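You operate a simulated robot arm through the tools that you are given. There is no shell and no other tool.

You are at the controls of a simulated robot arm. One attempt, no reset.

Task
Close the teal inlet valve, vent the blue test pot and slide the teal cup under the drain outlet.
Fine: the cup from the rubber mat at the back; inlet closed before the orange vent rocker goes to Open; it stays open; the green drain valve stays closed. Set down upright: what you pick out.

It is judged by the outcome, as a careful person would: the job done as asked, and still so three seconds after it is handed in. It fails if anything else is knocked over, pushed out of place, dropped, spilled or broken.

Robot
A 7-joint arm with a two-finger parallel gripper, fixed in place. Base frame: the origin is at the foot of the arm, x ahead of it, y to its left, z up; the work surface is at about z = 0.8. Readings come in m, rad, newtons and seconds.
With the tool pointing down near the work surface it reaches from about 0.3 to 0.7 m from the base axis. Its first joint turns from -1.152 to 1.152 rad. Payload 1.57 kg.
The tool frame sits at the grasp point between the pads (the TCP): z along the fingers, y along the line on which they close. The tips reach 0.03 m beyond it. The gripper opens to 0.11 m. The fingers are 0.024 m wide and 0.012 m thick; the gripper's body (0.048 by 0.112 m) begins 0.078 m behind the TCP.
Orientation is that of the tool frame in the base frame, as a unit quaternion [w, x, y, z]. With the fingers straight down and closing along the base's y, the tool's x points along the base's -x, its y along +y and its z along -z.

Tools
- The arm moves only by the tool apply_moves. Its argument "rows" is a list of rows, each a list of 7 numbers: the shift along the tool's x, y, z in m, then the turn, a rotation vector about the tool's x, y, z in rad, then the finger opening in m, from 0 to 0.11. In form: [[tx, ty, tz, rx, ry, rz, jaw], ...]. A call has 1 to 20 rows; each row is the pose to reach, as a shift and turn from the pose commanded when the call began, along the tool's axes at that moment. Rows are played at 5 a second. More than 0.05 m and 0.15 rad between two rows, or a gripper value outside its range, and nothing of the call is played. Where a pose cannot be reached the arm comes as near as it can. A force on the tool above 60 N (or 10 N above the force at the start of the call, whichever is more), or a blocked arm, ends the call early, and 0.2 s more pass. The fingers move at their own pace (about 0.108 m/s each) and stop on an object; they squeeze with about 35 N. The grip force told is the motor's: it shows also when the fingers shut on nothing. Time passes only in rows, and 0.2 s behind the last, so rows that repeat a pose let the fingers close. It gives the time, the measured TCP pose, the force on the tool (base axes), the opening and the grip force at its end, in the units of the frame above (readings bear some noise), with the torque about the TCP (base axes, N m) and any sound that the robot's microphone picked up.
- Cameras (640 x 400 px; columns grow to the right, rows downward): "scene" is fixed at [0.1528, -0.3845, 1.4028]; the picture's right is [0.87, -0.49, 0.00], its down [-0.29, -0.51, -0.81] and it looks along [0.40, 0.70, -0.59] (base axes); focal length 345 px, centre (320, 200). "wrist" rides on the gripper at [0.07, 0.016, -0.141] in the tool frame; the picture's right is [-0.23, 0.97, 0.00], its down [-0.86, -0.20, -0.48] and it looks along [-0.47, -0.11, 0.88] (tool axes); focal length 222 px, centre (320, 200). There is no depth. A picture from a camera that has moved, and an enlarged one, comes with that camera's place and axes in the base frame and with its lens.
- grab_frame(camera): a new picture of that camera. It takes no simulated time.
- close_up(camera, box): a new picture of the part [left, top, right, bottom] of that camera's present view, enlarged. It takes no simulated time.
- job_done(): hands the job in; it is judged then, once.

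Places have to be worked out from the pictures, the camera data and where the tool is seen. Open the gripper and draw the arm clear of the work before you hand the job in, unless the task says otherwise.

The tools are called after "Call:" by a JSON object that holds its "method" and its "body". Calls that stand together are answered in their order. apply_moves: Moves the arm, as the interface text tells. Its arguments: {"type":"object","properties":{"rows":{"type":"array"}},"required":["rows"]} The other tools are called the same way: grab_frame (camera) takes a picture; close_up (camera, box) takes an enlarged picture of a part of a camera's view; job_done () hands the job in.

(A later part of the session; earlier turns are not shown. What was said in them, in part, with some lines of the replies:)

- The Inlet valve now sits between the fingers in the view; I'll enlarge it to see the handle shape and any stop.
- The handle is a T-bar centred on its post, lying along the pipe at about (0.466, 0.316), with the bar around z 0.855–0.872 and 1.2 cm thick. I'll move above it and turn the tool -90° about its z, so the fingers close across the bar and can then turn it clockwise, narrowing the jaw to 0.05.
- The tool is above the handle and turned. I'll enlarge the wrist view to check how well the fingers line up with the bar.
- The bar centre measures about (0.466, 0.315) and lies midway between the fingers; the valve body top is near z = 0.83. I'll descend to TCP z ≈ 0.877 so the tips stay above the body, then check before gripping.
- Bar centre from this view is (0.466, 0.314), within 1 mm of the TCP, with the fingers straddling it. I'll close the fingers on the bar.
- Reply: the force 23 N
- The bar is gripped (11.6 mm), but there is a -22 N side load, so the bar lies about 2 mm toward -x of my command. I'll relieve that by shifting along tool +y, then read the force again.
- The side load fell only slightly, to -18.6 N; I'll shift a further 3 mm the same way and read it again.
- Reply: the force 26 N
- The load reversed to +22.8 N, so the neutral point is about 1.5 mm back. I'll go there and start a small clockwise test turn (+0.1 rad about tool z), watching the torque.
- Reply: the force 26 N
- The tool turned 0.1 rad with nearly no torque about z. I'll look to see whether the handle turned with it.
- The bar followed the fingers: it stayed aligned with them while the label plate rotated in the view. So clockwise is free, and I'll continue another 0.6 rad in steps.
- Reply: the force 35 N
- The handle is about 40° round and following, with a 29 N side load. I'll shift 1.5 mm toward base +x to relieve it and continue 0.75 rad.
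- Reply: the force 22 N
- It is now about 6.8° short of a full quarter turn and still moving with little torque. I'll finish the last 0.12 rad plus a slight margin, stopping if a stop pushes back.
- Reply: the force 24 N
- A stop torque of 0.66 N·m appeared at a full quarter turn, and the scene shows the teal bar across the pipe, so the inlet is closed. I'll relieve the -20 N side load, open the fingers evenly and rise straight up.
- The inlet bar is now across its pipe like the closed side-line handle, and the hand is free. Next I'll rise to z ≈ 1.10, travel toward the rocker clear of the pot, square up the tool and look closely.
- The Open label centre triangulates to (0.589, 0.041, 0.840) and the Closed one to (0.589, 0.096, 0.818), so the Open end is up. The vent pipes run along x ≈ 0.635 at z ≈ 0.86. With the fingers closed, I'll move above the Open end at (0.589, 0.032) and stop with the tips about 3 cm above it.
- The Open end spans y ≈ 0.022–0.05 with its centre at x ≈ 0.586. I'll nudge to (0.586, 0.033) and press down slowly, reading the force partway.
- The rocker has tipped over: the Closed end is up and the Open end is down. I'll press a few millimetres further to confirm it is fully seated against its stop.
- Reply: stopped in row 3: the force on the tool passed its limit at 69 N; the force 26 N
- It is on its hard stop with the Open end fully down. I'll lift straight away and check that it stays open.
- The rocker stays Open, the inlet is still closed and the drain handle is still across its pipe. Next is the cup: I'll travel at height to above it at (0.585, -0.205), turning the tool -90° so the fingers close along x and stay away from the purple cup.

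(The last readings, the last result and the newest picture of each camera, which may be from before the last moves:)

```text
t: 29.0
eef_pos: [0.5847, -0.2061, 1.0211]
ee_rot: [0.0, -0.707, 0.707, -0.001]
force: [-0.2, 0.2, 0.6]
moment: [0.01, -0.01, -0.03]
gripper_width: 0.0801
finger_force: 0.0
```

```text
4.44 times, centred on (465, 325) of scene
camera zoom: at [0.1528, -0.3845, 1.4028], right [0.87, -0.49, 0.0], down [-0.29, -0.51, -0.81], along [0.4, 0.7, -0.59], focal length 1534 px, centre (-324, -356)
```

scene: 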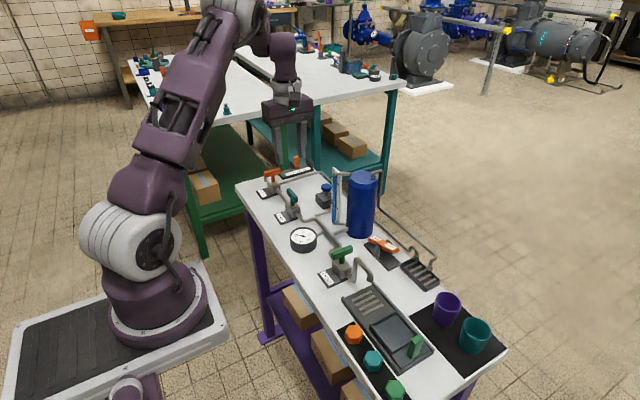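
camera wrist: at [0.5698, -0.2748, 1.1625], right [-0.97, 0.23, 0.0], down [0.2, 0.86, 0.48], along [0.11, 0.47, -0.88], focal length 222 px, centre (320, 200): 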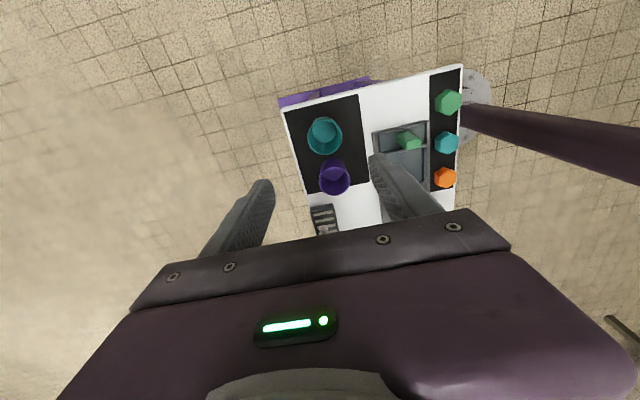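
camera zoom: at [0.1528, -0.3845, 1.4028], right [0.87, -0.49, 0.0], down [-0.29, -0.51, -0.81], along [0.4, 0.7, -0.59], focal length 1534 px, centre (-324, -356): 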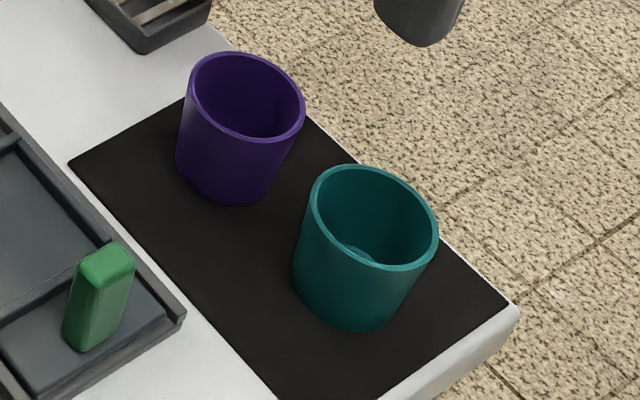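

Averaging the views, the teal cup centre is about (0.579, -0.2055), with a rim diameter of about 0.05 and a height of about 0.04. I'll descend with the jaw at 0.08 to TCP z ≈ 0.852, so the tips stay about 18 mm above the mat and will later clear the carriage walls.

Call:
{"method": "apply_moves", "body": {"rows": [[0, 0.0055, 0.035, 0, 0, 0, 0.08], [0, 0.0055, 0.07, 0, 0, 0, 0.08], [0, 0.0055, 0.105, 0, 0, 0, 0.08], [0, 0.0055, 0.14, 0, 0, 0, 0.08], [0, 0.0055, 0.16, 0, 0, 0, 0.08], [0, 0.0055, 0.169, 0, 0, 0, 0.08], [0, 0.0055, 0.169, 0, 0, 0, 0.08]]}}

Call:
{"method": "close_up", "body": {"camera": "wrist", "box": [200, 60, 440, 240]}}

Call:
{"method": "close_up", "body": {"camera": "scene", "box": [400, 240, 520, 370]}}

```text
t: 30.6
eef_pos: [0.5793, -0.2036, 0.8525]
ee_rot: [0.0, -0.707, 0.707, -0.002]
force: [0.3, 0.8, 0.7]
moment: [-0.01, 0.0, -0.02]
gripper_width: 0.0801
finger_force: 0.0
```

```text
2.22 times, centred on (320, 150) of wrist
camera zoom: at [0.5633, -0.2724, 0.994], right [-0.97, 0.23, 0.0], down [0.2, 0.86, 0.48], along [0.11, 0.47, -0.88], focal length 494 px, centre (320, 311)
```

zoom: 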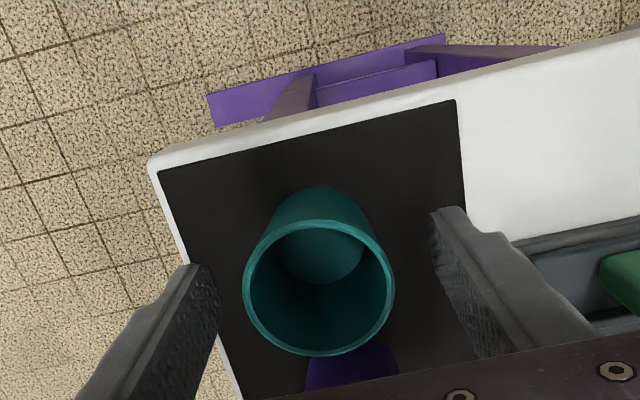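

```text
3.08 times, centred on (460, 305) of scene
camera zoom: at [0.1528, -0.3845, 1.4028], right [0.87, -0.49, 0.0], down [-0.29, -0.51, -0.81], along [0.4, 0.7, -0.59], focal length 1062 px, centre (-111, -123)
```

zoom: 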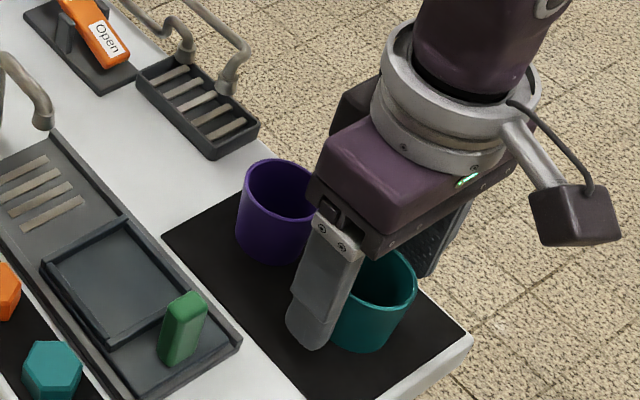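

The cup is empty and centred between the fingers at about (0.580, -0.202). I'll shift 2 mm toward +y and close on it.

Call:
{"method": "apply_moves", "body": {"rows": [[-0.002, 0, 0, 0, 0, 0, 0.07], [-0.002, 0, 0, 0, 0, 0, 0.06], [-0.002, 0, 0, 0, 0, 0, 0.05], [-0.002, 0, 0, 0, 0, 0, 0.04], [-0.002, 0, 0, 0, 0, 0, 0.04], [-0.002, 0, 0, 0, 0, 0, 0.04]]}}

Call:
{"method": "close_up", "body": {"camera": "wrist", "box": [200, 60, 440, 240]}}

```text
t: 32.0
eef_pos: [0.5793, -0.2022, 0.8514]
ee_rot: [0.0, 0.707, -0.707, 0.001]
force: [-0.2, -0.4, -0.2]
moment: [0.0, -0.03, -0.02]
gripper_width: 0.0474
finger_force: 35.0
```

```text
2.22 times, centred on (320, 150) of wrist
camera zoom: at [0.5635, -0.2704, 0.9936], right [-0.97, 0.23, 0.0], down [0.2, 0.86, 0.48], along [0.11, 0.47, -0.88], focal length 494 px, centre (320, 311)
```

zoom: 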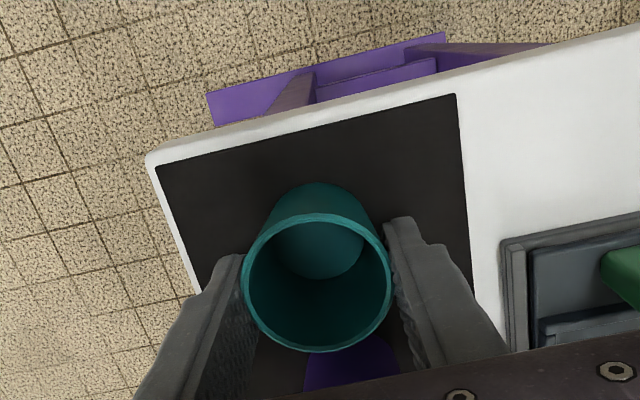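

The cup is held at 47 mm with 35 N. I'll lift it straight up 9 cm, clear of the purple cup and the green handle, then carry it level toward the carriage pocket at (0.467, -0.121).

Call:
{"method": "apply_moves", "body": {"rows": [[0, 0, -0.01, 0, 0, 0, 0.04], [0, 0, -0.03, 0, 0, 0, 0.04], [0, 0, -0.055, 0, 0, 0, 0.04], [0, 0, -0.08, 0, 0, 0, 0.04], [0, 0, -0.095, 0, 0, 0, 0.04], [-0.01, 0.015, -0.1, 0, 0, 0, 0.04], [-0.026, 0.037, -0.1, 0, 0, 0, 0.04], [-0.044, 0.062, -0.1, 0, 0, 0, 0.04], [-0.062, 0.087, -0.1, 0, 0, 0, 0.04], [-0.075, 0.104, -0.1, 0, 0, 0, 0.04], [-0.081, 0.1125, -0.1, 0, 0, 0, 0.04], [-0.081, 0.1125, -0.1, 0, 0, 0, 0.04]]}}

Call:
{"method": "grab_frame", "body": {"camera": "wrist"}}

Call:
{"method": "close_up", "body": {"camera": "scene", "box": [320, 220, 480, 380]}}

```text
t: 34.6
eef_pos: [0.4663, -0.1209, 0.9503]
ee_rot: [0.001, 0.707, -0.707, 0.001]
force: [-1.0, -0.4, -0.8]
moment: [0.01, -0.02, 0.02]
gripper_width: 0.0474
finger_force: 34.4
```

```text
taken
camera wrist: at [0.4495, -0.19, 1.0923], right [-0.97, 0.23, 0.0], down [0.2, 0.86, 0.48], along [0.11, 0.47, -0.88], focal length 222 px, centre (320, 200)
```

wrist: 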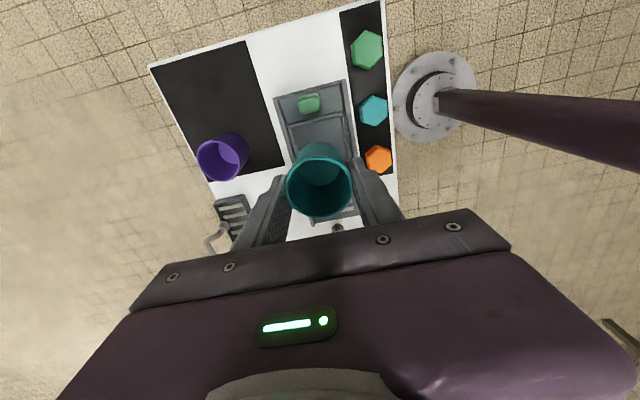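

```text
2.50 times, centred on (400, 300) of scene
camera zoom: at [0.1528, -0.3845, 1.4028], right [0.87, -0.49, 0.0], down [-0.29, -0.51, -0.81], along [0.4, 0.7, -0.59], focal length 863 px, centre (120, -50)
```

zoom: 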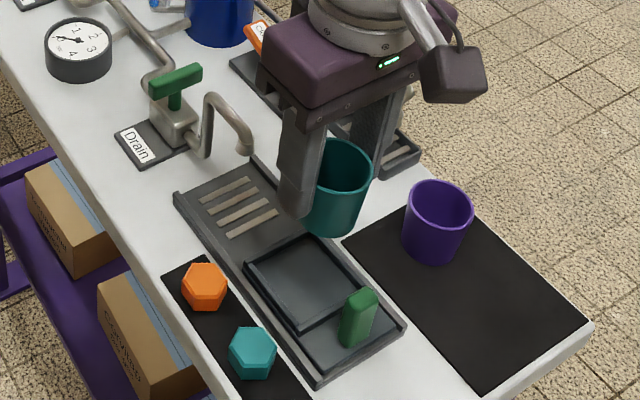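

The cup is carried upright. I'll enlarge the wrist view to re-measure the pocket before lowering.

Call:
{"method": "close_up", "body": {"camera": "wrist", "box": [250, 70, 400, 170]}}

Call:
{"method": "close_up", "body": {"camera": "scene", "box": [370, 270, 430, 360]}}

```text
4.00 times, centred on (325, 120) of wrist
camera zoom: at [0.4495, -0.19, 1.0923], right [-0.97, 0.23, 0.0], down [0.2, 0.86, 0.48], along [0.11, 0.47, -0.88], focal length 888 px, centre (300, 520)
```

zoom: 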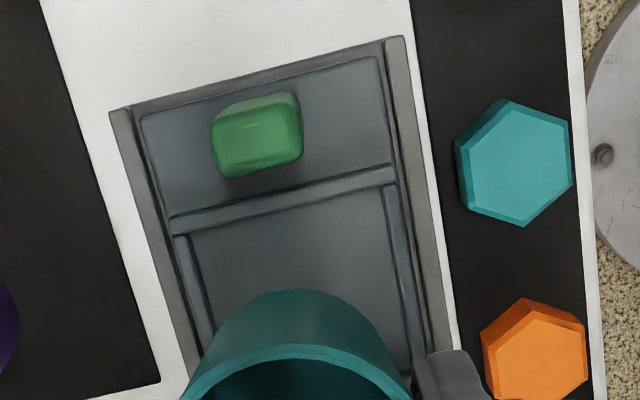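

```text
4.44 times, centred on (400, 315) of scene
camera zoom: at [0.1528, -0.3845, 1.4028], right [0.87, -0.49, 0.0], down [-0.29, -0.51, -0.81], along [0.4, 0.7, -0.59], focal length 1534 px, centre (-36, -311)
```

zoom: 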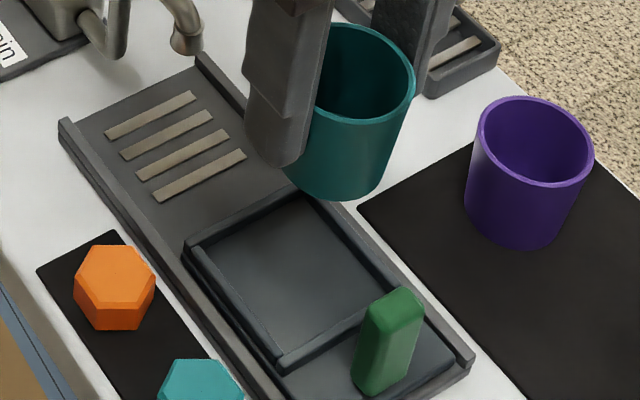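

The pocket's inner opening measures x 0.435–0.495 and y -0.144 to about -0.095, so its centre is about (0.466, -0.120), right under the cup. I'll lower to just above the floor.

Call:
{"method": "apply_moves", "body": {"rows": [[0, 0, 0.03, 0, 0, 0, 0.04], [0, 0, 0.055, 0, 0, 0, 0.04], [0, 0, 0.072, 0, 0, 0, 0.04], [0, 0, 0.082, 0, 0, 0, 0.04], [0, 0, 0.082, 0, 0, 0, 0.04]]}}

Call:
{"method": "close_up", "body": {"camera": "wrist", "box": [220, 70, 420, 230]}}

Call:
{"method": "close_up", "body": {"camera": "scene", "box": [350, 260, 440, 360]}}

```text
t: 35.8
eef_pos: [0.4675, -0.1203, 0.8698]
ee_rot: [0.0, 0.707, -0.707, 0.001]
force: [-0.5, 0.0, 0.1]
moment: [-0.01, 0.0, 0.0]
gripper_width: 0.0474
finger_force: 34.2
```

```text
2.50 times, centred on (320, 150) of wrist
camera zoom: at [0.4508, -0.19, 1.0112], right [-0.97, 0.23, 0.0], down [0.2, 0.86, 0.48], along [0.11, 0.47, -0.88], focal length 555 px, centre (320, 325)
```

zoom: 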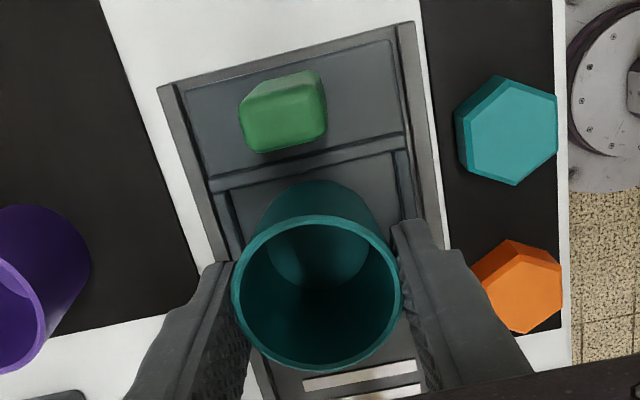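

```text
4.00 times, centred on (395, 310) of scene
camera zoom: at [0.1528, -0.3845, 1.4028], right [0.87, -0.49, 0.0], down [-0.29, -0.51, -0.81], along [0.4, 0.7, -0.59], focal length 1380 px, centre (20, -240)
```

zoom: 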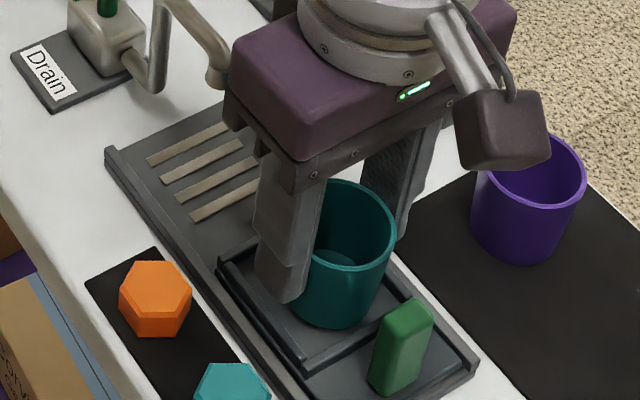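

The cup base is inside the pocket walls in both views, with no contact yet. I'll lower in 2 mm steps toward the floor.

Call:
{"method": "apply_moves", "body": {"rows": [[0, 0, 0.003, 0, 0, 0, 0.04], [0, 0, 0.006, 0, 0, 0, 0.04], [0, 0, 0.008, 0, 0, 0, 0.04], [0, 0, 0.008, 0, 0, 0, 0.04]]}}

```text
t: 36.8
eef_pos: [0.467, -0.1219, 0.8636]
ee_rot: [0.0, 0.707, -0.707, 0.003]
force: [-9.5, -0.2, 58.1]
moment: [-0.29, 0.4, -0.01]
gripper_width: 0.0475
finger_force: 35.4
```

Contact at 58 N came a little higher than expected. I'll back off 3 mm and look closely to be sure the cup stands on the floor and not on a wall.

Call:
{"method": "apply_moves", "body": {"rows": [[0, 0, -0.002, 0, 0, 0, 0.04], [0, 0, -0.0035, 0, 0, 0, 0.04], [0, 0, -0.0035, 0, 0, 0, 0.04]]}}

Call:
{"method": "close_up", "body": {"camera": "wrist", "box": [250, 90, 390, 200]}}

Call:
{"method": "close_up", "body": {"camera": "scene", "box": [380, 290, 440, 360]}}

```text
t: 37.6
eef_pos: [0.4675, -0.1207, 0.8636]
ee_rot: [0.001, 0.707, -0.707, -0.001]
force: [0.1, -0.1, -0.5]
moment: [-0.01, 0.03, -0.01]
gripper_width: 0.0474
finger_force: 34.8
```

```text
3.64 times, centred on (320, 145) of wrist
camera zoom: at [0.4506, -0.1898, 1.0053], right [-0.97, 0.23, 0.0], down [0.2, 0.86, 0.48], along [0.11, 0.47, -0.88], focal length 808 px, centre (320, 400)
```

zoom: 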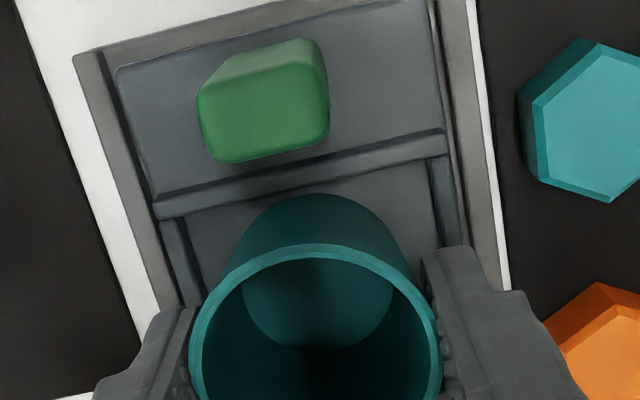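

```text
5.71 times, centred on (410, 325) of scene
camera zoom: at [0.1528, -0.3845, 1.4028], right [0.87, -0.49, 0.0], down [-0.29, -0.51, -0.81], along [0.4, 0.7, -0.59], focal length 1972 px, centre (-194, -514)
```

zoom: 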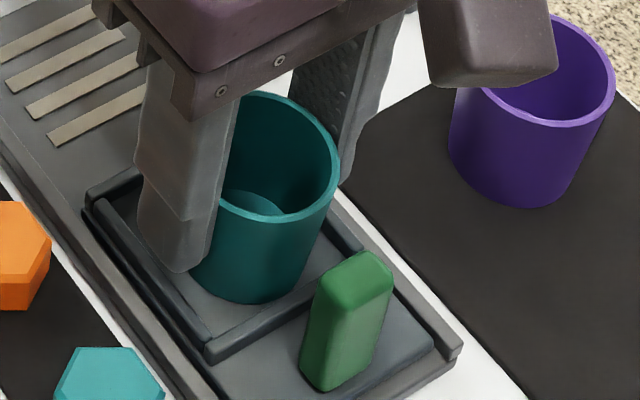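

Backing off gave zero load, so the cup bottom sits at about z = 0.815. The contact torque put the reaction within 5 mm of centre, meaning floor rather than wall, and the cup has a 2–3 mm gap to the pocket walls. I'll lower 1 mm, open the fingers a little and rise straight up.

Call:
{"method": "apply_moves", "body": {"rows": [[0, 0, 0.001, 0, 0, 0, 0.044], [0, 0, 0.001, 0, 0, 0, 0.052], [0, 0, 0.001, 0, 0, 0, 0.06], [0, 0, 0.001, 0, 0, 0, 0.066], [0, 0, 0.001, 0, 0, 0, 0.066], [0, 0, -0.01, 0, 0, 0, 0.066], [0, 0, -0.03, 0, 0, 0, 0.066], [0, 0, -0.07, 0, 0, 0, 0.066], [0, 0, -0.11, 0, 0, 0, 0.066], [0, 0, -0.15, 0, 0, 0, 0.066], [0, 0, -0.15, 0, 0, 0, 0.066]]}}

Call:
{"method": "grab_frame", "body": {"camera": "wrist"}}

Call:
{"method": "close_up", "body": {"camera": "scene", "box": [340, 240, 450, 360]}}

```text
t: 40.0
eef_pos: [0.4674, -0.1206, 1.0149]
ee_rot: [0.0, -0.707, 0.707, 0.0]
force: [0.0, 0.0, 0.7]
moment: [0.02, 0.0, -0.02]
gripper_width: 0.0661
finger_force: 0.0
```

```text
taken
camera wrist: at [0.4512, -0.1901, 1.1562], right [-0.97, 0.23, 0.0], down [0.2, 0.86, 0.48], along [0.11, 0.47, -0.88], focal length 222 px, centre (320, 200)
```

wrist: 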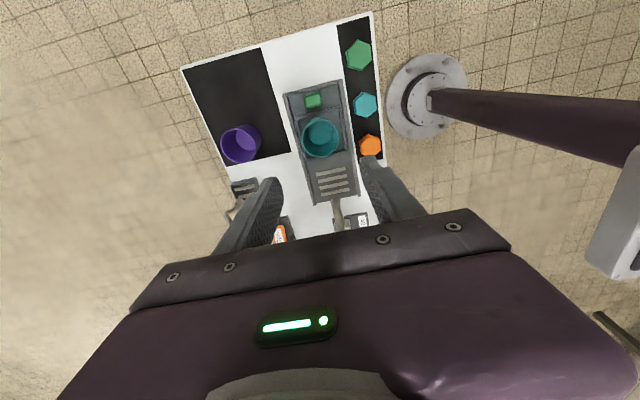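

```text
3.33 times, centred on (395, 300) of scene
camera zoom: at [0.1528, -0.3845, 1.4028], right [0.87, -0.49, 0.0], down [-0.29, -0.51, -0.81], along [0.4, 0.7, -0.59], focal length 1150 px, centre (70, -133)
```

zoom: 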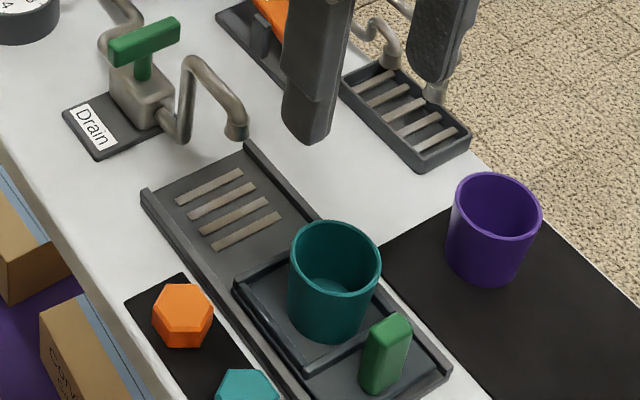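

The cup stands upright in the carriage pocket. Before sliding, I'll check the outlet height against the rim height in enlarged views.

Call:
{"method": "close_up", "body": {"camera": "wrist", "box": [270, 80, 400, 240]}}

Call:
{"method": "close_up", "body": {"camera": "scene", "box": [350, 245, 430, 345]}}

```text
2.50 times, centred on (335, 160) of wrist
camera zoom: at [0.4512, -0.1901, 1.1562], right [-0.97, 0.23, 0.0], down [0.2, 0.86, 0.48], along [0.11, 0.47, -0.88], focal length 555 px, centre (282, 300)
```

zoom: 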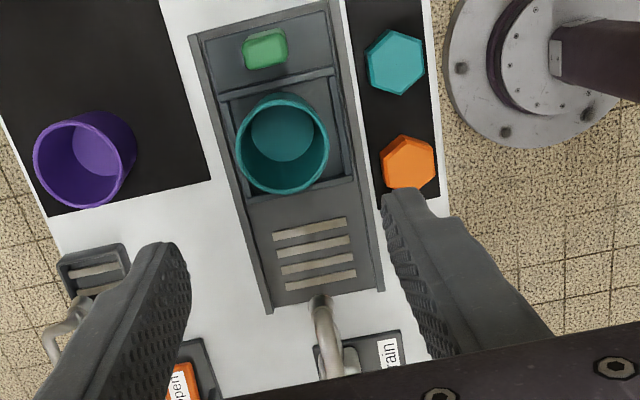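

```text
4.00 times, centred on (390, 295) of scene
camera zoom: at [0.1528, -0.3845, 1.4028], right [0.87, -0.49, 0.0], down [-0.29, -0.51, -0.81], along [0.4, 0.7, -0.59], focal length 1380 px, centre (40, -180)
```

zoom: 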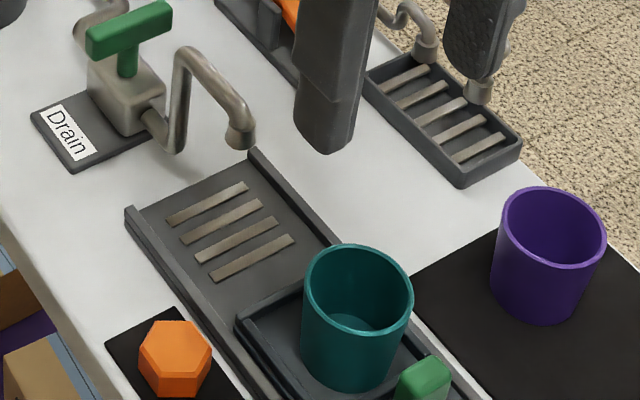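

With the new baseline the outlet mouth is at (0.465, -0.037, 0.875). The cup centre is (0.467, -0.124) and its rim is near z = 0.861, so it passes under with about 1.3 cm to spare. I'll move over the carriage's green handle at (0.466, -0.172), narrow the jaw to 0.05 and descend partway.

Call:
{"method": "apply_moves", "body": {"rows": [[0.02, 0, 0, 0, 0, 0, 0.05], [0.04, 0.001, 0, 0, 0, 0, 0.05], [0.0515, 0.0014, 0, 0, 0, 0, 0.05], [0.0515, 0.0014, 0.04, 0, 0, 0, 0.05], [0.0515, 0.0014, 0.08, 0, 0, 0, 0.05], [0.0515, 0.0014, 0.1, 0, 0, 0, 0.05], [0.0515, 0.0014, 0.1, 0, 0, 0, 0.05]]}}

Call:
{"method": "close_up", "body": {"camera": "wrist", "box": [220, 80, 420, 240]}}

Call:
{"method": "close_up", "body": {"camera": "scene", "box": [340, 240, 450, 370]}}

```text
t: 41.6
eef_pos: [0.4653, -0.1727, 0.9157]
ee_rot: [0.0, 0.707, -0.707, 0.002]
force: [0.2, 0.3, 0.1]
moment: [0.01, -0.05, 0.01]
gripper_width: 0.0503
finger_force: 0.1
```

```text
2.50 times, centred on (320, 160) of wrist
camera zoom: at [0.4489, -0.2416, 1.0564], right [-0.97, 0.23, 0.0], down [0.2, 0.86, 0.48], along [0.11, 0.47, -0.88], focal length 555 px, centre (320, 300)
```

zoom: 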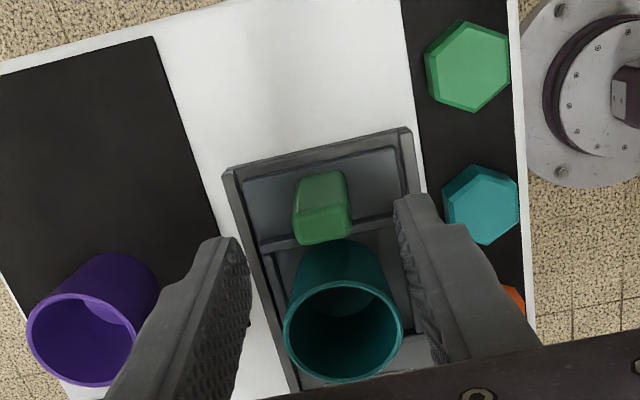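

```text
3.08 times, centred on (395, 305) of scene
camera zoom: at [0.1528, -0.3845, 1.4028], right [0.87, -0.49, 0.0], down [-0.29, -0.51, -0.81], along [0.4, 0.7, -0.59], focal length 1062 px, centre (89, -123)
```

zoom: 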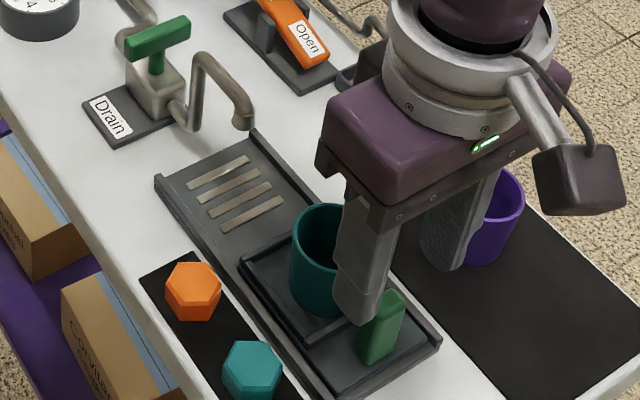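

The handle top is at about (0.464, -0.168) and lies between the fingers, with the cup's near rim about 1 cm beyond them. I'll nudge 2 mm toward +y and lower to TCP z ≈ 0.863 around the handle.

Call:
{"method": "apply_moves", "body": {"rows": [[-0.002, 0.001, 0.01, 0, 0, 0, 0.05], [-0.002, 0.001, 0.025, 0, 0, 0, 0.05], [-0.002, 0.001, 0.04, 0, 0, 0, 0.05], [-0.002, 0.001, 0.052, 0, 0, 0, 0.05], [-0.002, 0.001, 0.052, 0, 0, 0, 0.05]]}}

Call:
{"method": "close_up", "body": {"camera": "wrist", "box": [220, 80, 420, 240]}}

Call:
{"method": "close_up", "body": {"camera": "scene", "box": [350, 260, 440, 370]}}

```text
t: 42.8
eef_pos: [0.4659, -0.1694, 0.8628]
ee_rot: [0.0, -0.707, 0.707, -0.001]
force: [-0.2, 0.3, 0.9]
moment: [-0.02, 0.01, -0.01]
gripper_width: 0.0501
finger_force: 0.1
```

```text
2.50 times, centred on (320, 160) of wrist
camera zoom: at [0.4492, -0.2388, 1.004], right [-0.97, 0.23, 0.0], down [0.2, 0.86, 0.48], along [0.11, 0.47, -0.88], focal length 555 px, centre (320, 300)
```

zoom: 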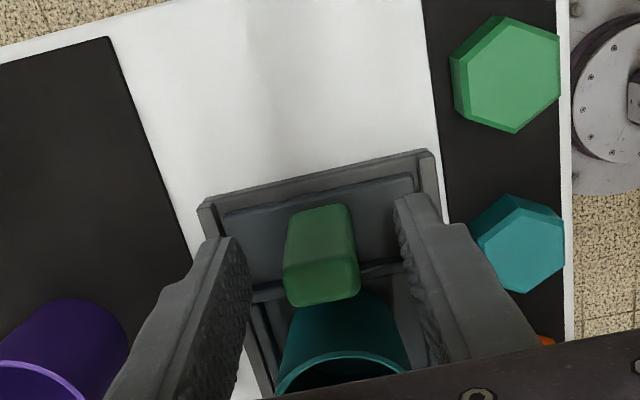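

```text
3.64 times, centred on (395, 315) of scene
camera zoom: at [0.1528, -0.3845, 1.4028], right [0.87, -0.49, 0.0], down [-0.29, -0.51, -0.81], along [0.4, 0.7, -0.59], focal length 1255 px, centre (47, -218)
```

zoom: 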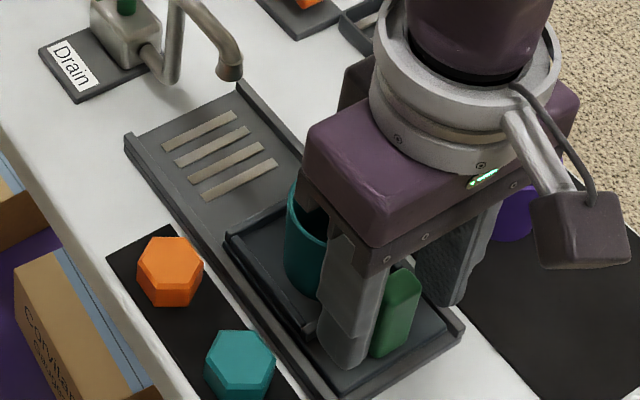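

The green handle is centred between the fingers at x ≈ 0.465. I'll close on it gently and read the side load.

Call:
{"method": "apply_moves", "body": {"rows": [[0, 0, 0, 0, 0, 0, 0.035], [0, 0, 0, 0, 0, 0, 0.02], [0, 0, 0, 0, 0, 0, 0.012], [0, 0, 0, 0, 0, 0, 0.012]]}}

Call:
{"method": "close_up", "body": {"camera": "wrist", "box": [220, 80, 420, 240]}}

```text
t: 43.8
eef_pos: [0.4659, -0.1691, 0.8629]
ee_rot: [0.0, -0.707, 0.708, 0.0]
force: [-5.6, 0.2, 1.0]
moment: [-0.05, 0.22, 0.02]
gripper_width: 0.0221
finger_force: 35.0
```

```text
2.50 times, centred on (320, 160) of wrist
camera zoom: at [0.4488, -0.2389, 1.0041], right [-0.97, 0.23, 0.0], down [0.2, 0.86, 0.48], along [0.11, 0.47, -0.88], focal length 555 px, centre (320, 300)
```

zoom: 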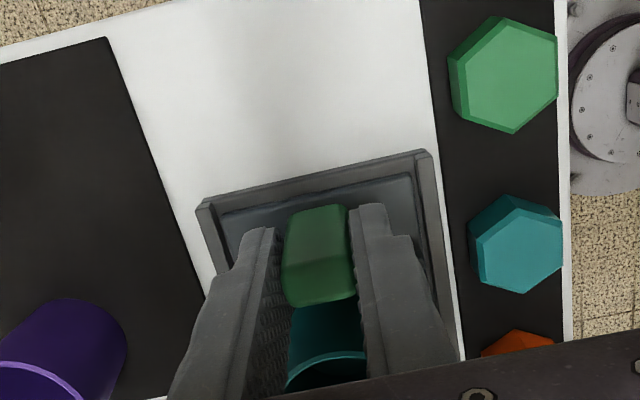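

The handle is held (22 mm) with a small side load. I'll slide the carriage gently toward +y, first 3 cm, and check that it and the cup follow.

Call:
{"method": "apply_moves", "body": {"rows": [[-0.002, 0, 0, 0, 0, 0, 0.012], [-0.006, 0, 0, 0, 0, 0, 0.012], [-0.011, 0, 0, 0, 0, 0, 0.012], [-0.017, 0, 0, 0, 0, 0, 0.012], [-0.023, 0, 0, 0, 0, 0, 0.012], [-0.028, 0, 0, 0, 0, 0, 0.012], [-0.03, 0, 0, 0, 0, 0, 0.012], [-0.03, 0, 0, 0, 0, 0, 0.012]]}}

Call:
{"method": "close_up", "body": {"camera": "scene", "box": [340, 240, 440, 360]}}

Call:
{"method": "close_up", "body": {"camera": "wrist", "box": [220, 80, 420, 240]}}

```text
t: 45.6
eef_pos: [0.4641, -0.1411, 0.8626]
ee_rot: [0.0, 0.707, -0.707, 0.0]
force: [-13.4, -0.6, -7.4]
moment: [-1.05, 0.14, -0.06]
gripper_width: 0.0223
finger_force: 35.0
```

```text
3.33 times, centred on (390, 300) of scene
camera zoom: at [0.1526, -0.3845, 1.4029], right [0.87, -0.49, 0.0], down [-0.29, -0.51, -0.81], along [0.4, 0.7, -0.59], focal length 1150 px, centre (87, -133)
```

zoom: 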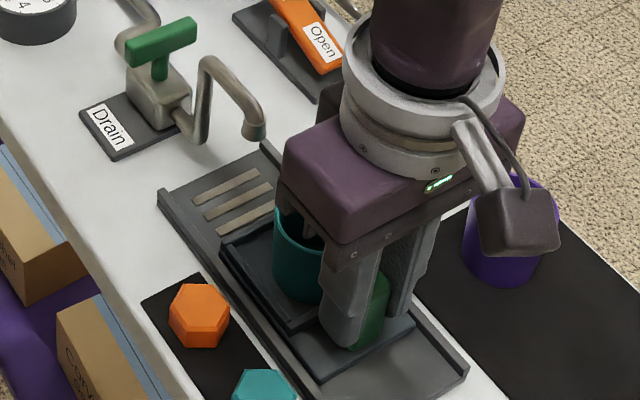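

```text
2.50 times, centred on (320, 160) of wrist
camera zoom: at [0.4489, -0.2096, 1.0041], right [-0.97, 0.23, 0.0], down [0.2, 0.86, 0.48], along [0.11, 0.47, -0.88], focal length 555 px, centre (320, 300)
```

zoom: 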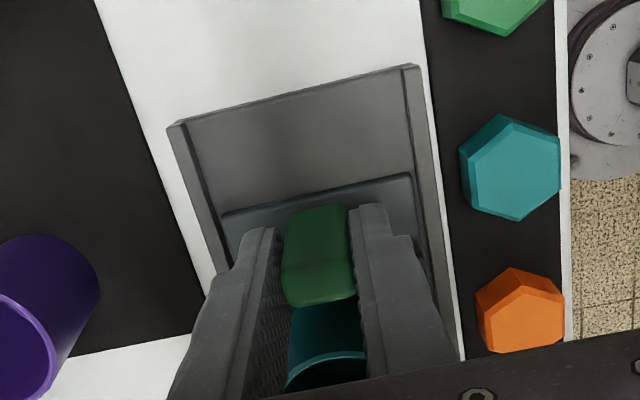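

The carriage and cup move together along the rails. I'll go another 2 cm, bringing the rim close to the outlet, then compare heights again.

Call:
{"method": "apply_moves", "body": {"rows": [[-0.003, 0, 0, 0, 0, 0, 0.012], [-0.008, 0, 0, 0, 0, 0, 0.012], [-0.013, 0, 0, 0, 0, 0, 0.012], [-0.018, 0, 0, 0, 0, 0, 0.012], [-0.02, 0, 0, 0, 0, 0, 0.012], [-0.02, 0, 0, 0, 0, 0, 0.012]]}}

Call:
{"method": "close_up", "body": {"camera": "scene", "box": [350, 240, 420, 330]}}

```text
t: 47.0
eef_pos: [0.4646, -0.1209, 0.8634]
ee_rot: [0.001, 0.707, -0.707, 0.002]
force: [-18.7, -0.3, 8.7]
moment: [-0.82, 0.3, -0.14]
gripper_width: 0.0217
finger_force: 34.6
```

```text
4.44 times, centred on (385, 285) of scene
camera zoom: at [0.1523, -0.3844, 1.4029], right [0.87, -0.49, 0.0], down [-0.29, -0.51, -0.81], along [0.4, 0.7, -0.59], focal length 1534 px, centre (31, -178)
```

zoom: 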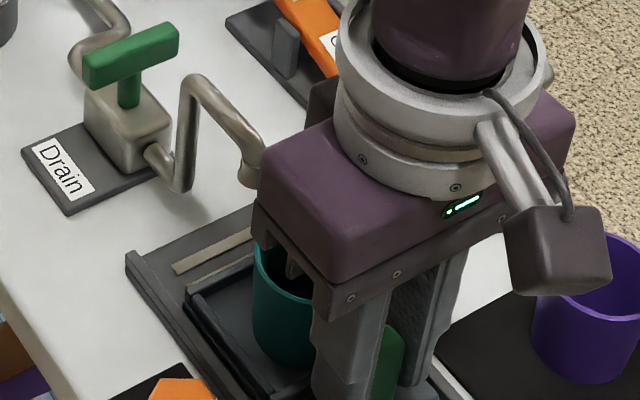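

The hand hides the outlet from the scene camera, and I want to be sure of the clearance before the rim passes under it. I'll open, rise off the handle and draw back toward -y to look.

Call:
{"method": "apply_moves", "body": {"rows": [[0, 0.001, 0, 0, 0, 0, 0.03], [0, 0.001, 0, 0, 0, 0, 0.05], [0, 0.001, 0, 0, 0, 0, 0.05], [0, 0.001, -0.03, 0, 0, 0, 0.05], [0, 0.001, -0.07, 0, 0, 0, 0.05], [0.03, 0.001, -0.1, 0, 0, 0, 0.05], [0.07, 0.001, -0.12, 0, 0, 0, 0.05], [0.1, 0.001, -0.12, 0, 0, 0, 0.05], [0.1, 0.001, -0.12, 0, 0, 0, 0.05]]}}

Call:
{"method": "close_up", "body": {"camera": "scene", "box": [340, 240, 430, 340]}}

Call:
{"method": "grab_frame", "body": {"camera": "wrist"}}

```text
t: 49.0
eef_pos: [0.4654, -0.2213, 0.9824]
ee_rot: [-0.002, 0.707, -0.707, 0.001]
force: [0.4, -1.3, -0.5]
moment: [0.01, -0.02, -0.03]
gripper_width: 0.0501
finger_force: 0.0
```

```text
4.00 times, centred on (385, 290) of scene
camera zoom: at [0.1528, -0.3845, 1.4028], right [0.87, -0.49, 0.0], down [-0.29, -0.51, -0.81], along [0.4, 0.7, -0.59], focal length 1380 px, centre (60, -160)
```

zoom: 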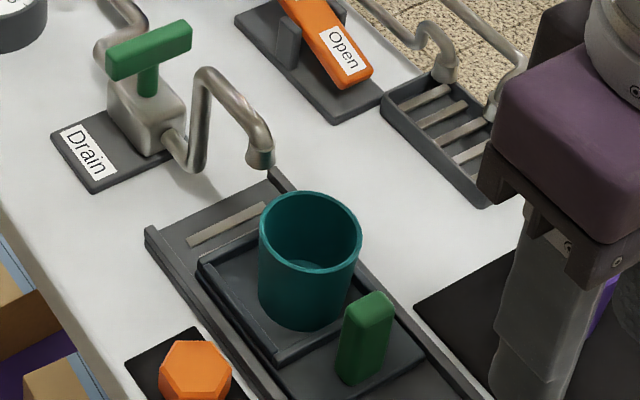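

```text
taken
camera wrist: at [0.4478, -0.2902, 1.1236], right [-0.97, 0.23, 0.0], down [0.2, 0.86, 0.48], along [0.11, 0.47, -0.88], focal length 222 px, centre (320, 200)
```

wrist: 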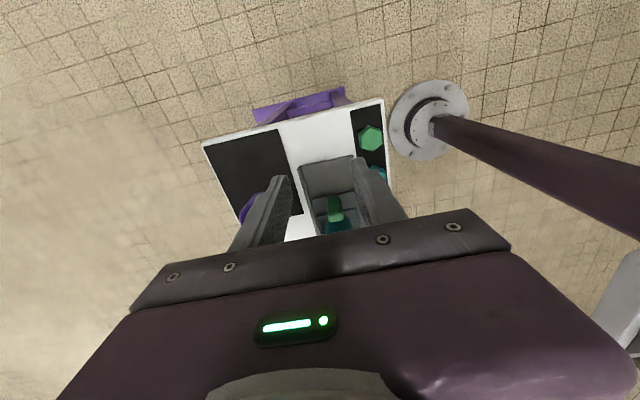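

Scene rays put the outlet mouth near z = 0.874 and the cup rim near z = 0.863, leaving about 11 mm of clearance. The cup is at y ≈ -0.076, so about 39 mm remain to the outlet at y ≈ -0.037. I'll return to the handle by the same path and grip it again.

Call:
{"method": "apply_moves", "body": {"rows": [[-0.03, 0, 0, 0, 0, 0, 0.05], [-0.07, 0, 0.02, 0, 0, 0, 0.05], [-0.1, 0, 0.04, 0, 0, 0, 0.05], [-0.1, 0, 0.075, 0, 0, 0, 0.05], [-0.1, 0, 0.1, 0, 0, 0, 0.05], [-0.1, 0, 0.12, 0, 0, 0, 0.05], [-0.1, 0, 0.12, 0, 0, 0, 0.05], [-0.1, 0, 0.12, 0, 0, 0, 0.03], [-0.1, 0, 0.12, 0, 0, 0, 0.012], [-0.1, 0, 0.12, 0, 0, 0, 0.012]]}}

Call:
{"method": "close_up", "body": {"camera": "wrist", "box": [220, 80, 420, 240]}}

```text
t: 51.2
eef_pos: [0.4648, -0.1207, 0.8615]
ee_rot: [0.0, -0.707, 0.707, -0.001]
force: [1.8, 0.9, -6.3]
moment: [-0.36, 0.23, 0.0]
gripper_width: 0.022
finger_force: 34.8
```

```text
2.50 times, centred on (320, 160) of wrist
camera zoom: at [0.4487, -0.1888, 1.0033], right [-0.97, 0.23, 0.0], down [0.2, 0.86, 0.48], along [0.11, 0.47, -0.88], focal length 555 px, centre (320, 300)
```

zoom: 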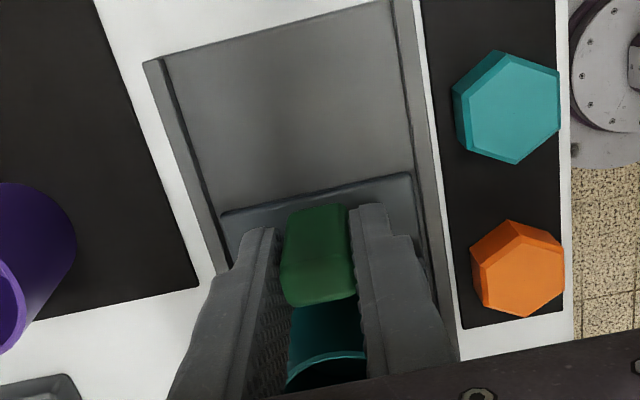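

The handle is held again with little side load. I'll slide 2.4 cm further in small steps and check the forces.

Call:
{"method": "apply_moves", "body": {"rows": [[-0.003, 0, 0, 0, 0, 0, 0.012], [-0.007, 0, 0, 0, 0, 0, 0.012], [-0.011, 0, 0, 0, 0, 0, 0.012], [-0.015, 0, 0, 0, 0, 0, 0.012], [-0.019, 0, 0, 0, 0, 0, 0.012], [-0.022, 0, 0, 0, 0, 0, 0.012], [-0.024, 0, 0, 0, 0, 0, 0.012], [-0.024, 0, 0, 0, 0, 0, 0.012]]}}

Call:
{"method": "close_up", "body": {"camera": "scene", "box": [340, 230, 430, 330]}}

```text
t: 53.0
eef_pos: [0.4648, -0.0967, 0.8624]
ee_rot: [0.0, -0.707, 0.707, 0.0]
force: [13.8, -0.4, -27.0]
moment: [-0.13, 0.33, 0.02]
gripper_width: 0.0222
finger_force: 34.6
```

```text
4.00 times, centred on (385, 280) of scene
camera zoom: at [0.1536, -0.3846, 1.4027], right [0.87, -0.49, 0.0], down [-0.29, -0.51, -0.81], along [0.4, 0.7, -0.59], focal length 1380 px, centre (60, -120)
```

zoom: 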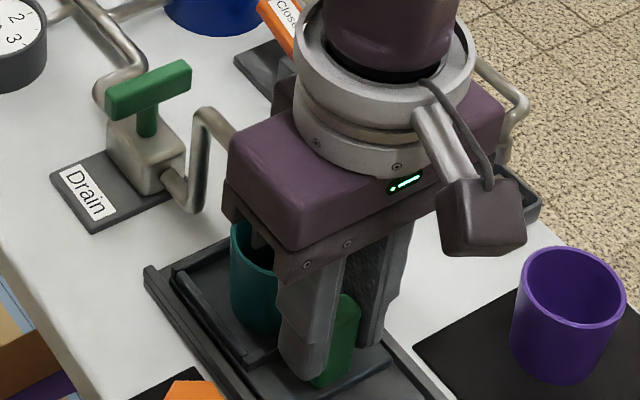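

The slide is going freely with no push-back along y, though a 27 N vertical pull has built up on the handle. I'll lower the hand by 1.5 mm to relieve it and slide the last 1.5 cm, watching for an end stop.

Call:
{"method": "apply_moves", "body": {"rows": [[0, -0.0007, 0.0015, 0, 0, 0, 0.012], [-0.003, -0.0007, 0.0015, 0, 0, 0, 0.012], [-0.006, -0.0007, 0.0015, 0, 0, 0, 0.012], [-0.009, -0.0007, 0.0015, 0, 0, 0, 0.012], [-0.012, -0.0007, 0.0015, 0, 0, 0, 0.012], [-0.014, -0.0007, 0.0015, 0, 0, 0, 0.012], [-0.015, -0.0007, 0.0015, 0, 0, 0, 0.012], [-0.015, -0.0007, 0.0015, 0, 0, 0, 0.012]]}}

Call:
{"method": "close_up", "body": {"camera": "wrist", "box": [220, 80, 420, 240]}}

```text
t: 54.8
eef_pos: [0.465, -0.0828, 0.8598]
ee_rot: [0.0, -0.707, 0.708, -0.001]
force: [8.6, -27.9, 4.5]
moment: [-0.24, 0.6, 0.47]
gripper_width: 0.0219
finger_force: 34.5
```

```text
2.50 times, centred on (320, 160) of wrist
camera zoom: at [0.4487, -0.1519, 1.0024], right [-0.97, 0.23, 0.0], down [0.2, 0.86, 0.48], along [0.11, 0.46, -0.88], focal length 555 px, centre (320, 300)
```

zoom: 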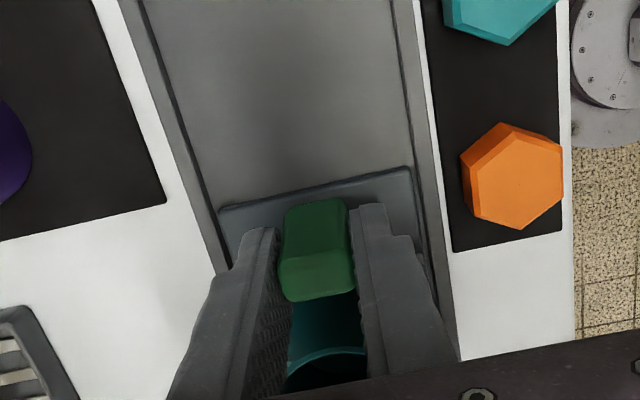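

A -28 N reaction along y shows the carriage is on its end stop after about 8.6 cm of travel. I'll ease the push by 1.5 mm, open the fingers, rise and draw back to inspect.

Call:
{"method": "apply_moves", "body": {"rows": [[0.0015, 0, 0, 0, 0, 0, 0.012], [0.0015, 0, 0, 0, 0, 0, 0.03], [0.0015, 0, 0, 0, 0, 0, 0.05], [0.0015, 0, 0, 0, 0, 0, 0.05], [0.0015, 0, -0.02, 0, 0, 0, 0.05], [0.0015, 0, -0.06, 0, 0, 0, 0.05], [0.02, 0, -0.1, 0, 0, 0, 0.05], [0.06, 0, -0.12, 0, 0, 0, 0.05], [0.1, 0, -0.14, 0, 0, 0, 0.05], [0.14, 0, -0.16, 0, 0, 0, 0.05], [0.16, 0, -0.18, 0, 0, 0, 0.05], [0.16, 0, -0.18, 0, 0, 0, 0.05]]}}

Call:
{"method": "grab_frame", "body": {"camera": "scene"}}

Call:
{"method": "close_up", "body": {"camera": "scene", "box": [340, 230, 430, 330]}}

```text
t: 57.4
eef_pos: [0.464, -0.2422, 1.0408]
ee_rot: [0.0, -0.707, 0.707, 0.0]
force: [-0.8, 0.0, -0.7]
moment: [-0.01, -0.03, 0.01]
gripper_width: 0.0499
finger_force: 0.2
```

```text
taken
```

scene: 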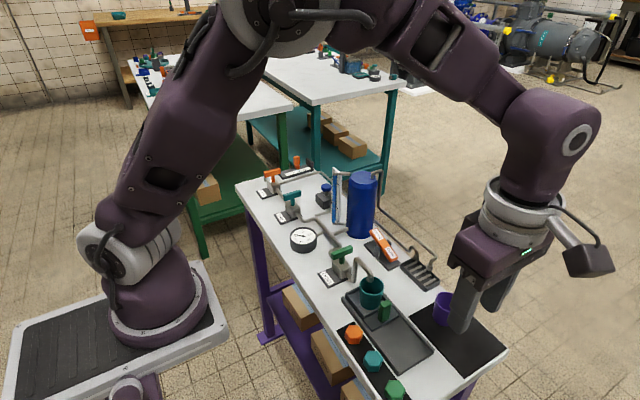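

```text
4.00 times, centred on (385, 280) of scene
camera zoom: at [0.1528, -0.3845, 1.4028], right [0.87, -0.49, 0.0], down [-0.29, -0.51, -0.81], along [0.4, 0.7, -0.59], focal length 1380 px, centre (60, -120)
```

zoom: 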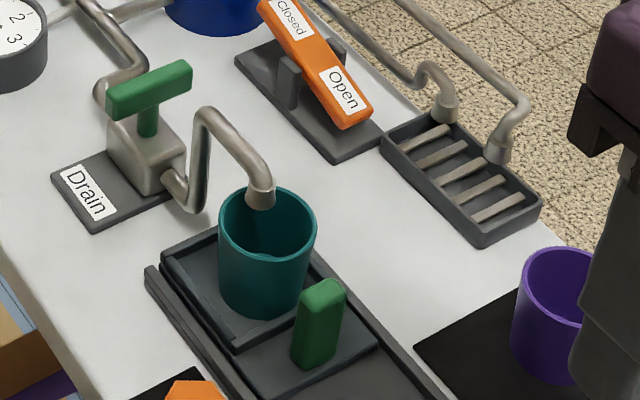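

The cup is upright in the carriage with the drain nozzle over its mouth, the rocker shows Open, and the drain handle is still across its pipe. I'll check the alignment from the wrist camera and re-check the valves.

Call:
{"method": "grab_frame", "body": {"camera": "wrist"}}

Call:
{"method": "close_up", "body": {"camera": "scene", "box": [240, 150, 400, 270]}}

Call:
{"method": "close_up", "body": {"camera": "scene", "box": [350, 260, 400, 320]}}

```text
taken
camera wrist: at [0.4476, -0.3112, 1.1825], right [-0.97, 0.23, 0.0], down [0.2, 0.86, 0.48], along [0.11, 0.47, -0.88], focal length 222 px, centre (320, 200)
```

wrist: 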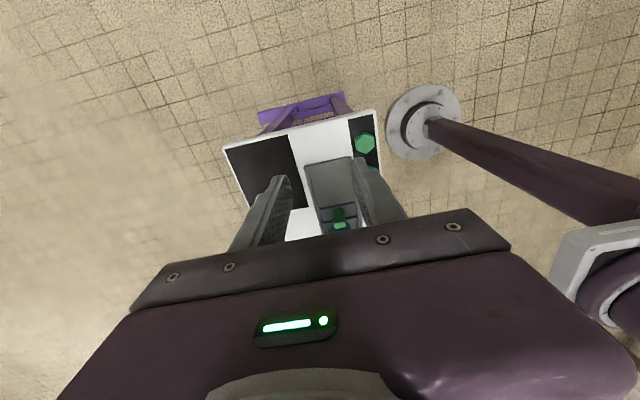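

```text
3.33 times, centred on (320, 210) of scene
camera zoom: at [0.1528, -0.3845, 1.4028], right [0.87, -0.49, 0.0], down [-0.29, -0.51, -0.81], along [0.4, 0.7, -0.59], focal length 1150 px, centre (320, 167)
```

zoom: 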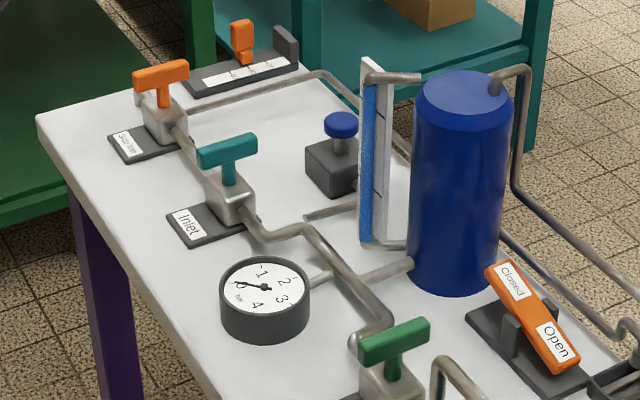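

```text
6.67 times, centred on (375, 290) of scene
camera zoom: at [0.1528, -0.3845, 1.4028], right [0.87, -0.49, 0.0], down [-0.29, -0.51, -0.81], along [0.4, 0.7, -0.59], focal length 2300 px, centre (-47, -400)
```

zoom: 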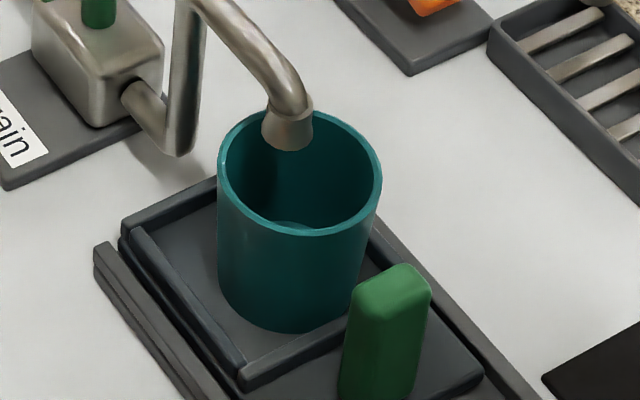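

Inlet closed, vent Open, drain closed, and the nozzle lies within a few millimetres of the cup's axis. I'll rise to z ≈ 1.10 and take one view from above to confirm alignment and that nothing else moved.

Call:
{"method": "apply_moves", "body": {"rows": [[0, 0, -0.03, 0, 0, 0, 0.05], [0, 0, -0.06, 0, 0, 0, 0.05], [-0.03, 0, -0.06, 0, 0, 0, 0.05], [-0.06, 0, -0.06, 0, 0, 0, 0.07], [-0.09, 0, -0.06, 0, 0, 0, 0.09], [-0.09, 0, -0.06, 0, 0, 0, 0.09]]}}

Call:
{"method": "grab_frame", "body": {"camera": "wrist"}}

Call:
{"method": "close_up", "body": {"camera": "wrist", "box": [250, 100, 410, 240]}}

Call:
{"method": "close_up", "body": {"camera": "scene", "box": [330, 230, 522, 400]}}

```text
t: 58.8
eef_pos: [0.4638, -0.1504, 1.1002]
ee_rot: [-0.001, 0.708, -0.707, 0.002]
force: [-0.1, 0.4, -0.6]
moment: [0.01, 0.02, 0.03]
gripper_width: 0.0901
finger_force: 0.2
```

```text
taken
camera wrist: at [0.448, -0.2196, 1.2418], right [-0.97, 0.23, 0.0], down [0.2, 0.86, 0.48], along [0.11, 0.47, -0.88], focal length 222 px, centre (320, 200)
```

wrist: 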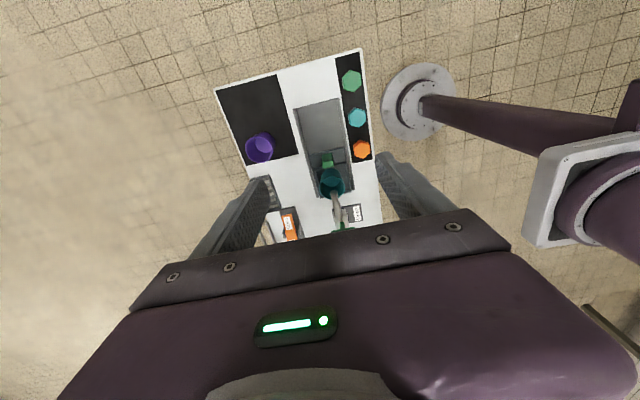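

```text
2.86 times, centred on (330, 170) of wrist
camera zoom: at [0.448, -0.2196, 1.2418], right [-0.97, 0.23, 0.0], down [0.2, 0.86, 0.48], along [0.11, 0.47, -0.88], focal length 635 px, centre (291, 286)
```

zoom: 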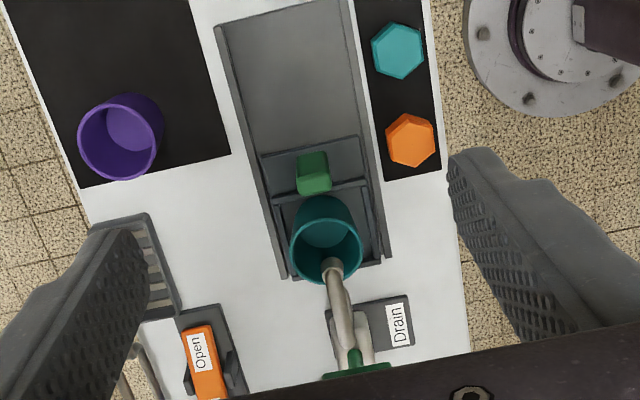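

```text
2.35 times, centred on (426, 315) of scene
camera zoom: at [0.1528, -0.3845, 1.4028], right [0.87, -0.49, 0.0], down [-0.29, -0.51, -0.81], along [0.4, 0.7, -0.59], focal length 812 px, centre (71, -71)
```

zoom: 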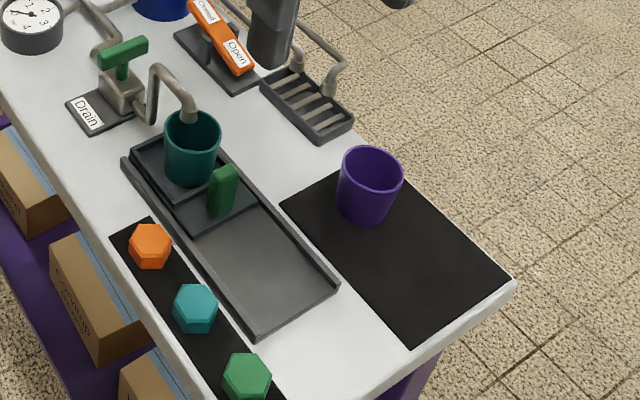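

Top and scene views agree: the nozzle is over the cup's mouth within about 7 mm of centre and the carriage is flush with the tray end. The purple cup and hex pieces are undisturbed. I'll raise the arm further clear with the gripper open and take a final look.

Call:
{"method": "apply_moves", "body": {"rows": [[0, 0, -0.03, 0, 0, 0, 0.11], [0, 0.02, -0.06, 0, 0, 0, 0.11], [0, 0.05, -0.09, 0, 0, 0, 0.11], [0, 0.07, -0.11, 0, 0, 0, 0.11], [0, 0.07, -0.11, 0, 0, 0, 0.11], [0, 0.07, -0.11, 0, 0, 0, 0.11]]}}

Call:
{"method": "grab_frame", "body": {"camera": "scene"}}

Call:
{"method": "close_up", "body": {"camera": "scene", "box": [235, 150, 435, 310]}}

```text
t: 60.2
eef_pos: [0.3938, -0.1507, 1.2099]
ee_rot: [-0.001, 0.707, -0.707, 0.001]
force: [-0.8, 0.2, -0.7]
moment: [-0.04, -0.02, -0.01]
gripper_width: 0.1102
finger_force: 0.1
```

```text
taken
```

scene: 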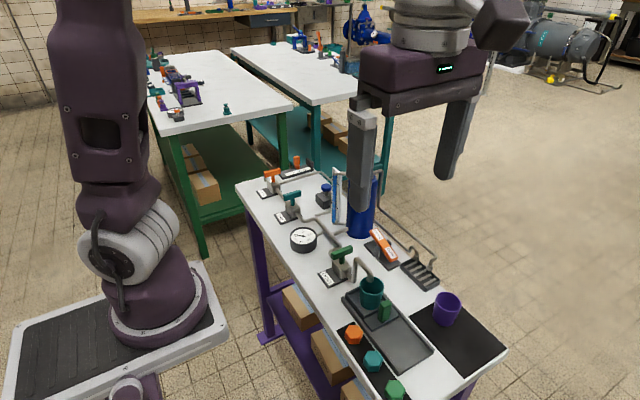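

```text
2.50 times, centred on (335, 230) of scene
camera zoom: at [0.1528, -0.3845, 1.4028], right [0.87, -0.49, 0.0], down [-0.29, -0.51, -0.81], along [0.4, 0.7, -0.59], focal length 863 px, centre (282, 125)
```

zoom: 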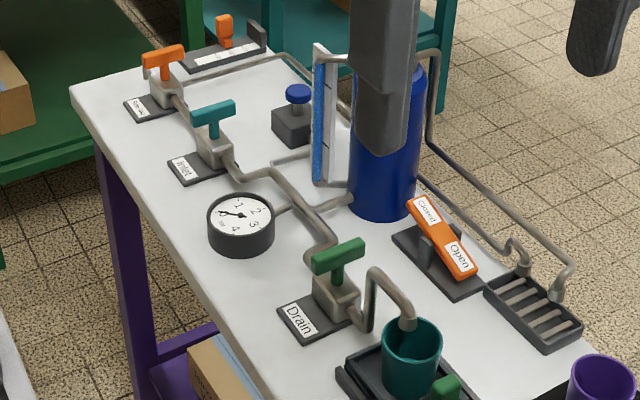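

The final views show the inlet closed, the vent rocker at Open, the drain closed and the teal cup upright under the outlet. Everything else is in place, and the arm is high with its gripper open, so I'm handing the job in.

Call:
{"method": "job_done", "body": {}}

```text
The job is handed in.
```

I finished all three steps and handed the job in. I haven't seen the judge's result.

- **Inlet:** I turned the teal handle a quarter turn clockwise until it hit its stop. It now lies across the pipe, so the valve is closed.
- **Vent:** After that, I pressed the orange rocker over to Open. It stayed open after I let go and still showed Open in the last picture.
- **Cup:** I took the teal cup from the back mat and set it upright in the carriage on the drain tray. Then I slid the carriage by its green handle to its end stop. The outlet is over the cup's mouth, about 7 mm from its centre and about 11 mm above the rim.
- **Drain and the rest:** The green drain valve was not touched and is still closed. The purple cup and the other parts on the bench look undisturbed.

While seating the rocker, the force briefly reached 69 N, over the 60 N limit, and the move stopped early. I saw no damage.

The arm finished raised clear of the bench with the gripper open.
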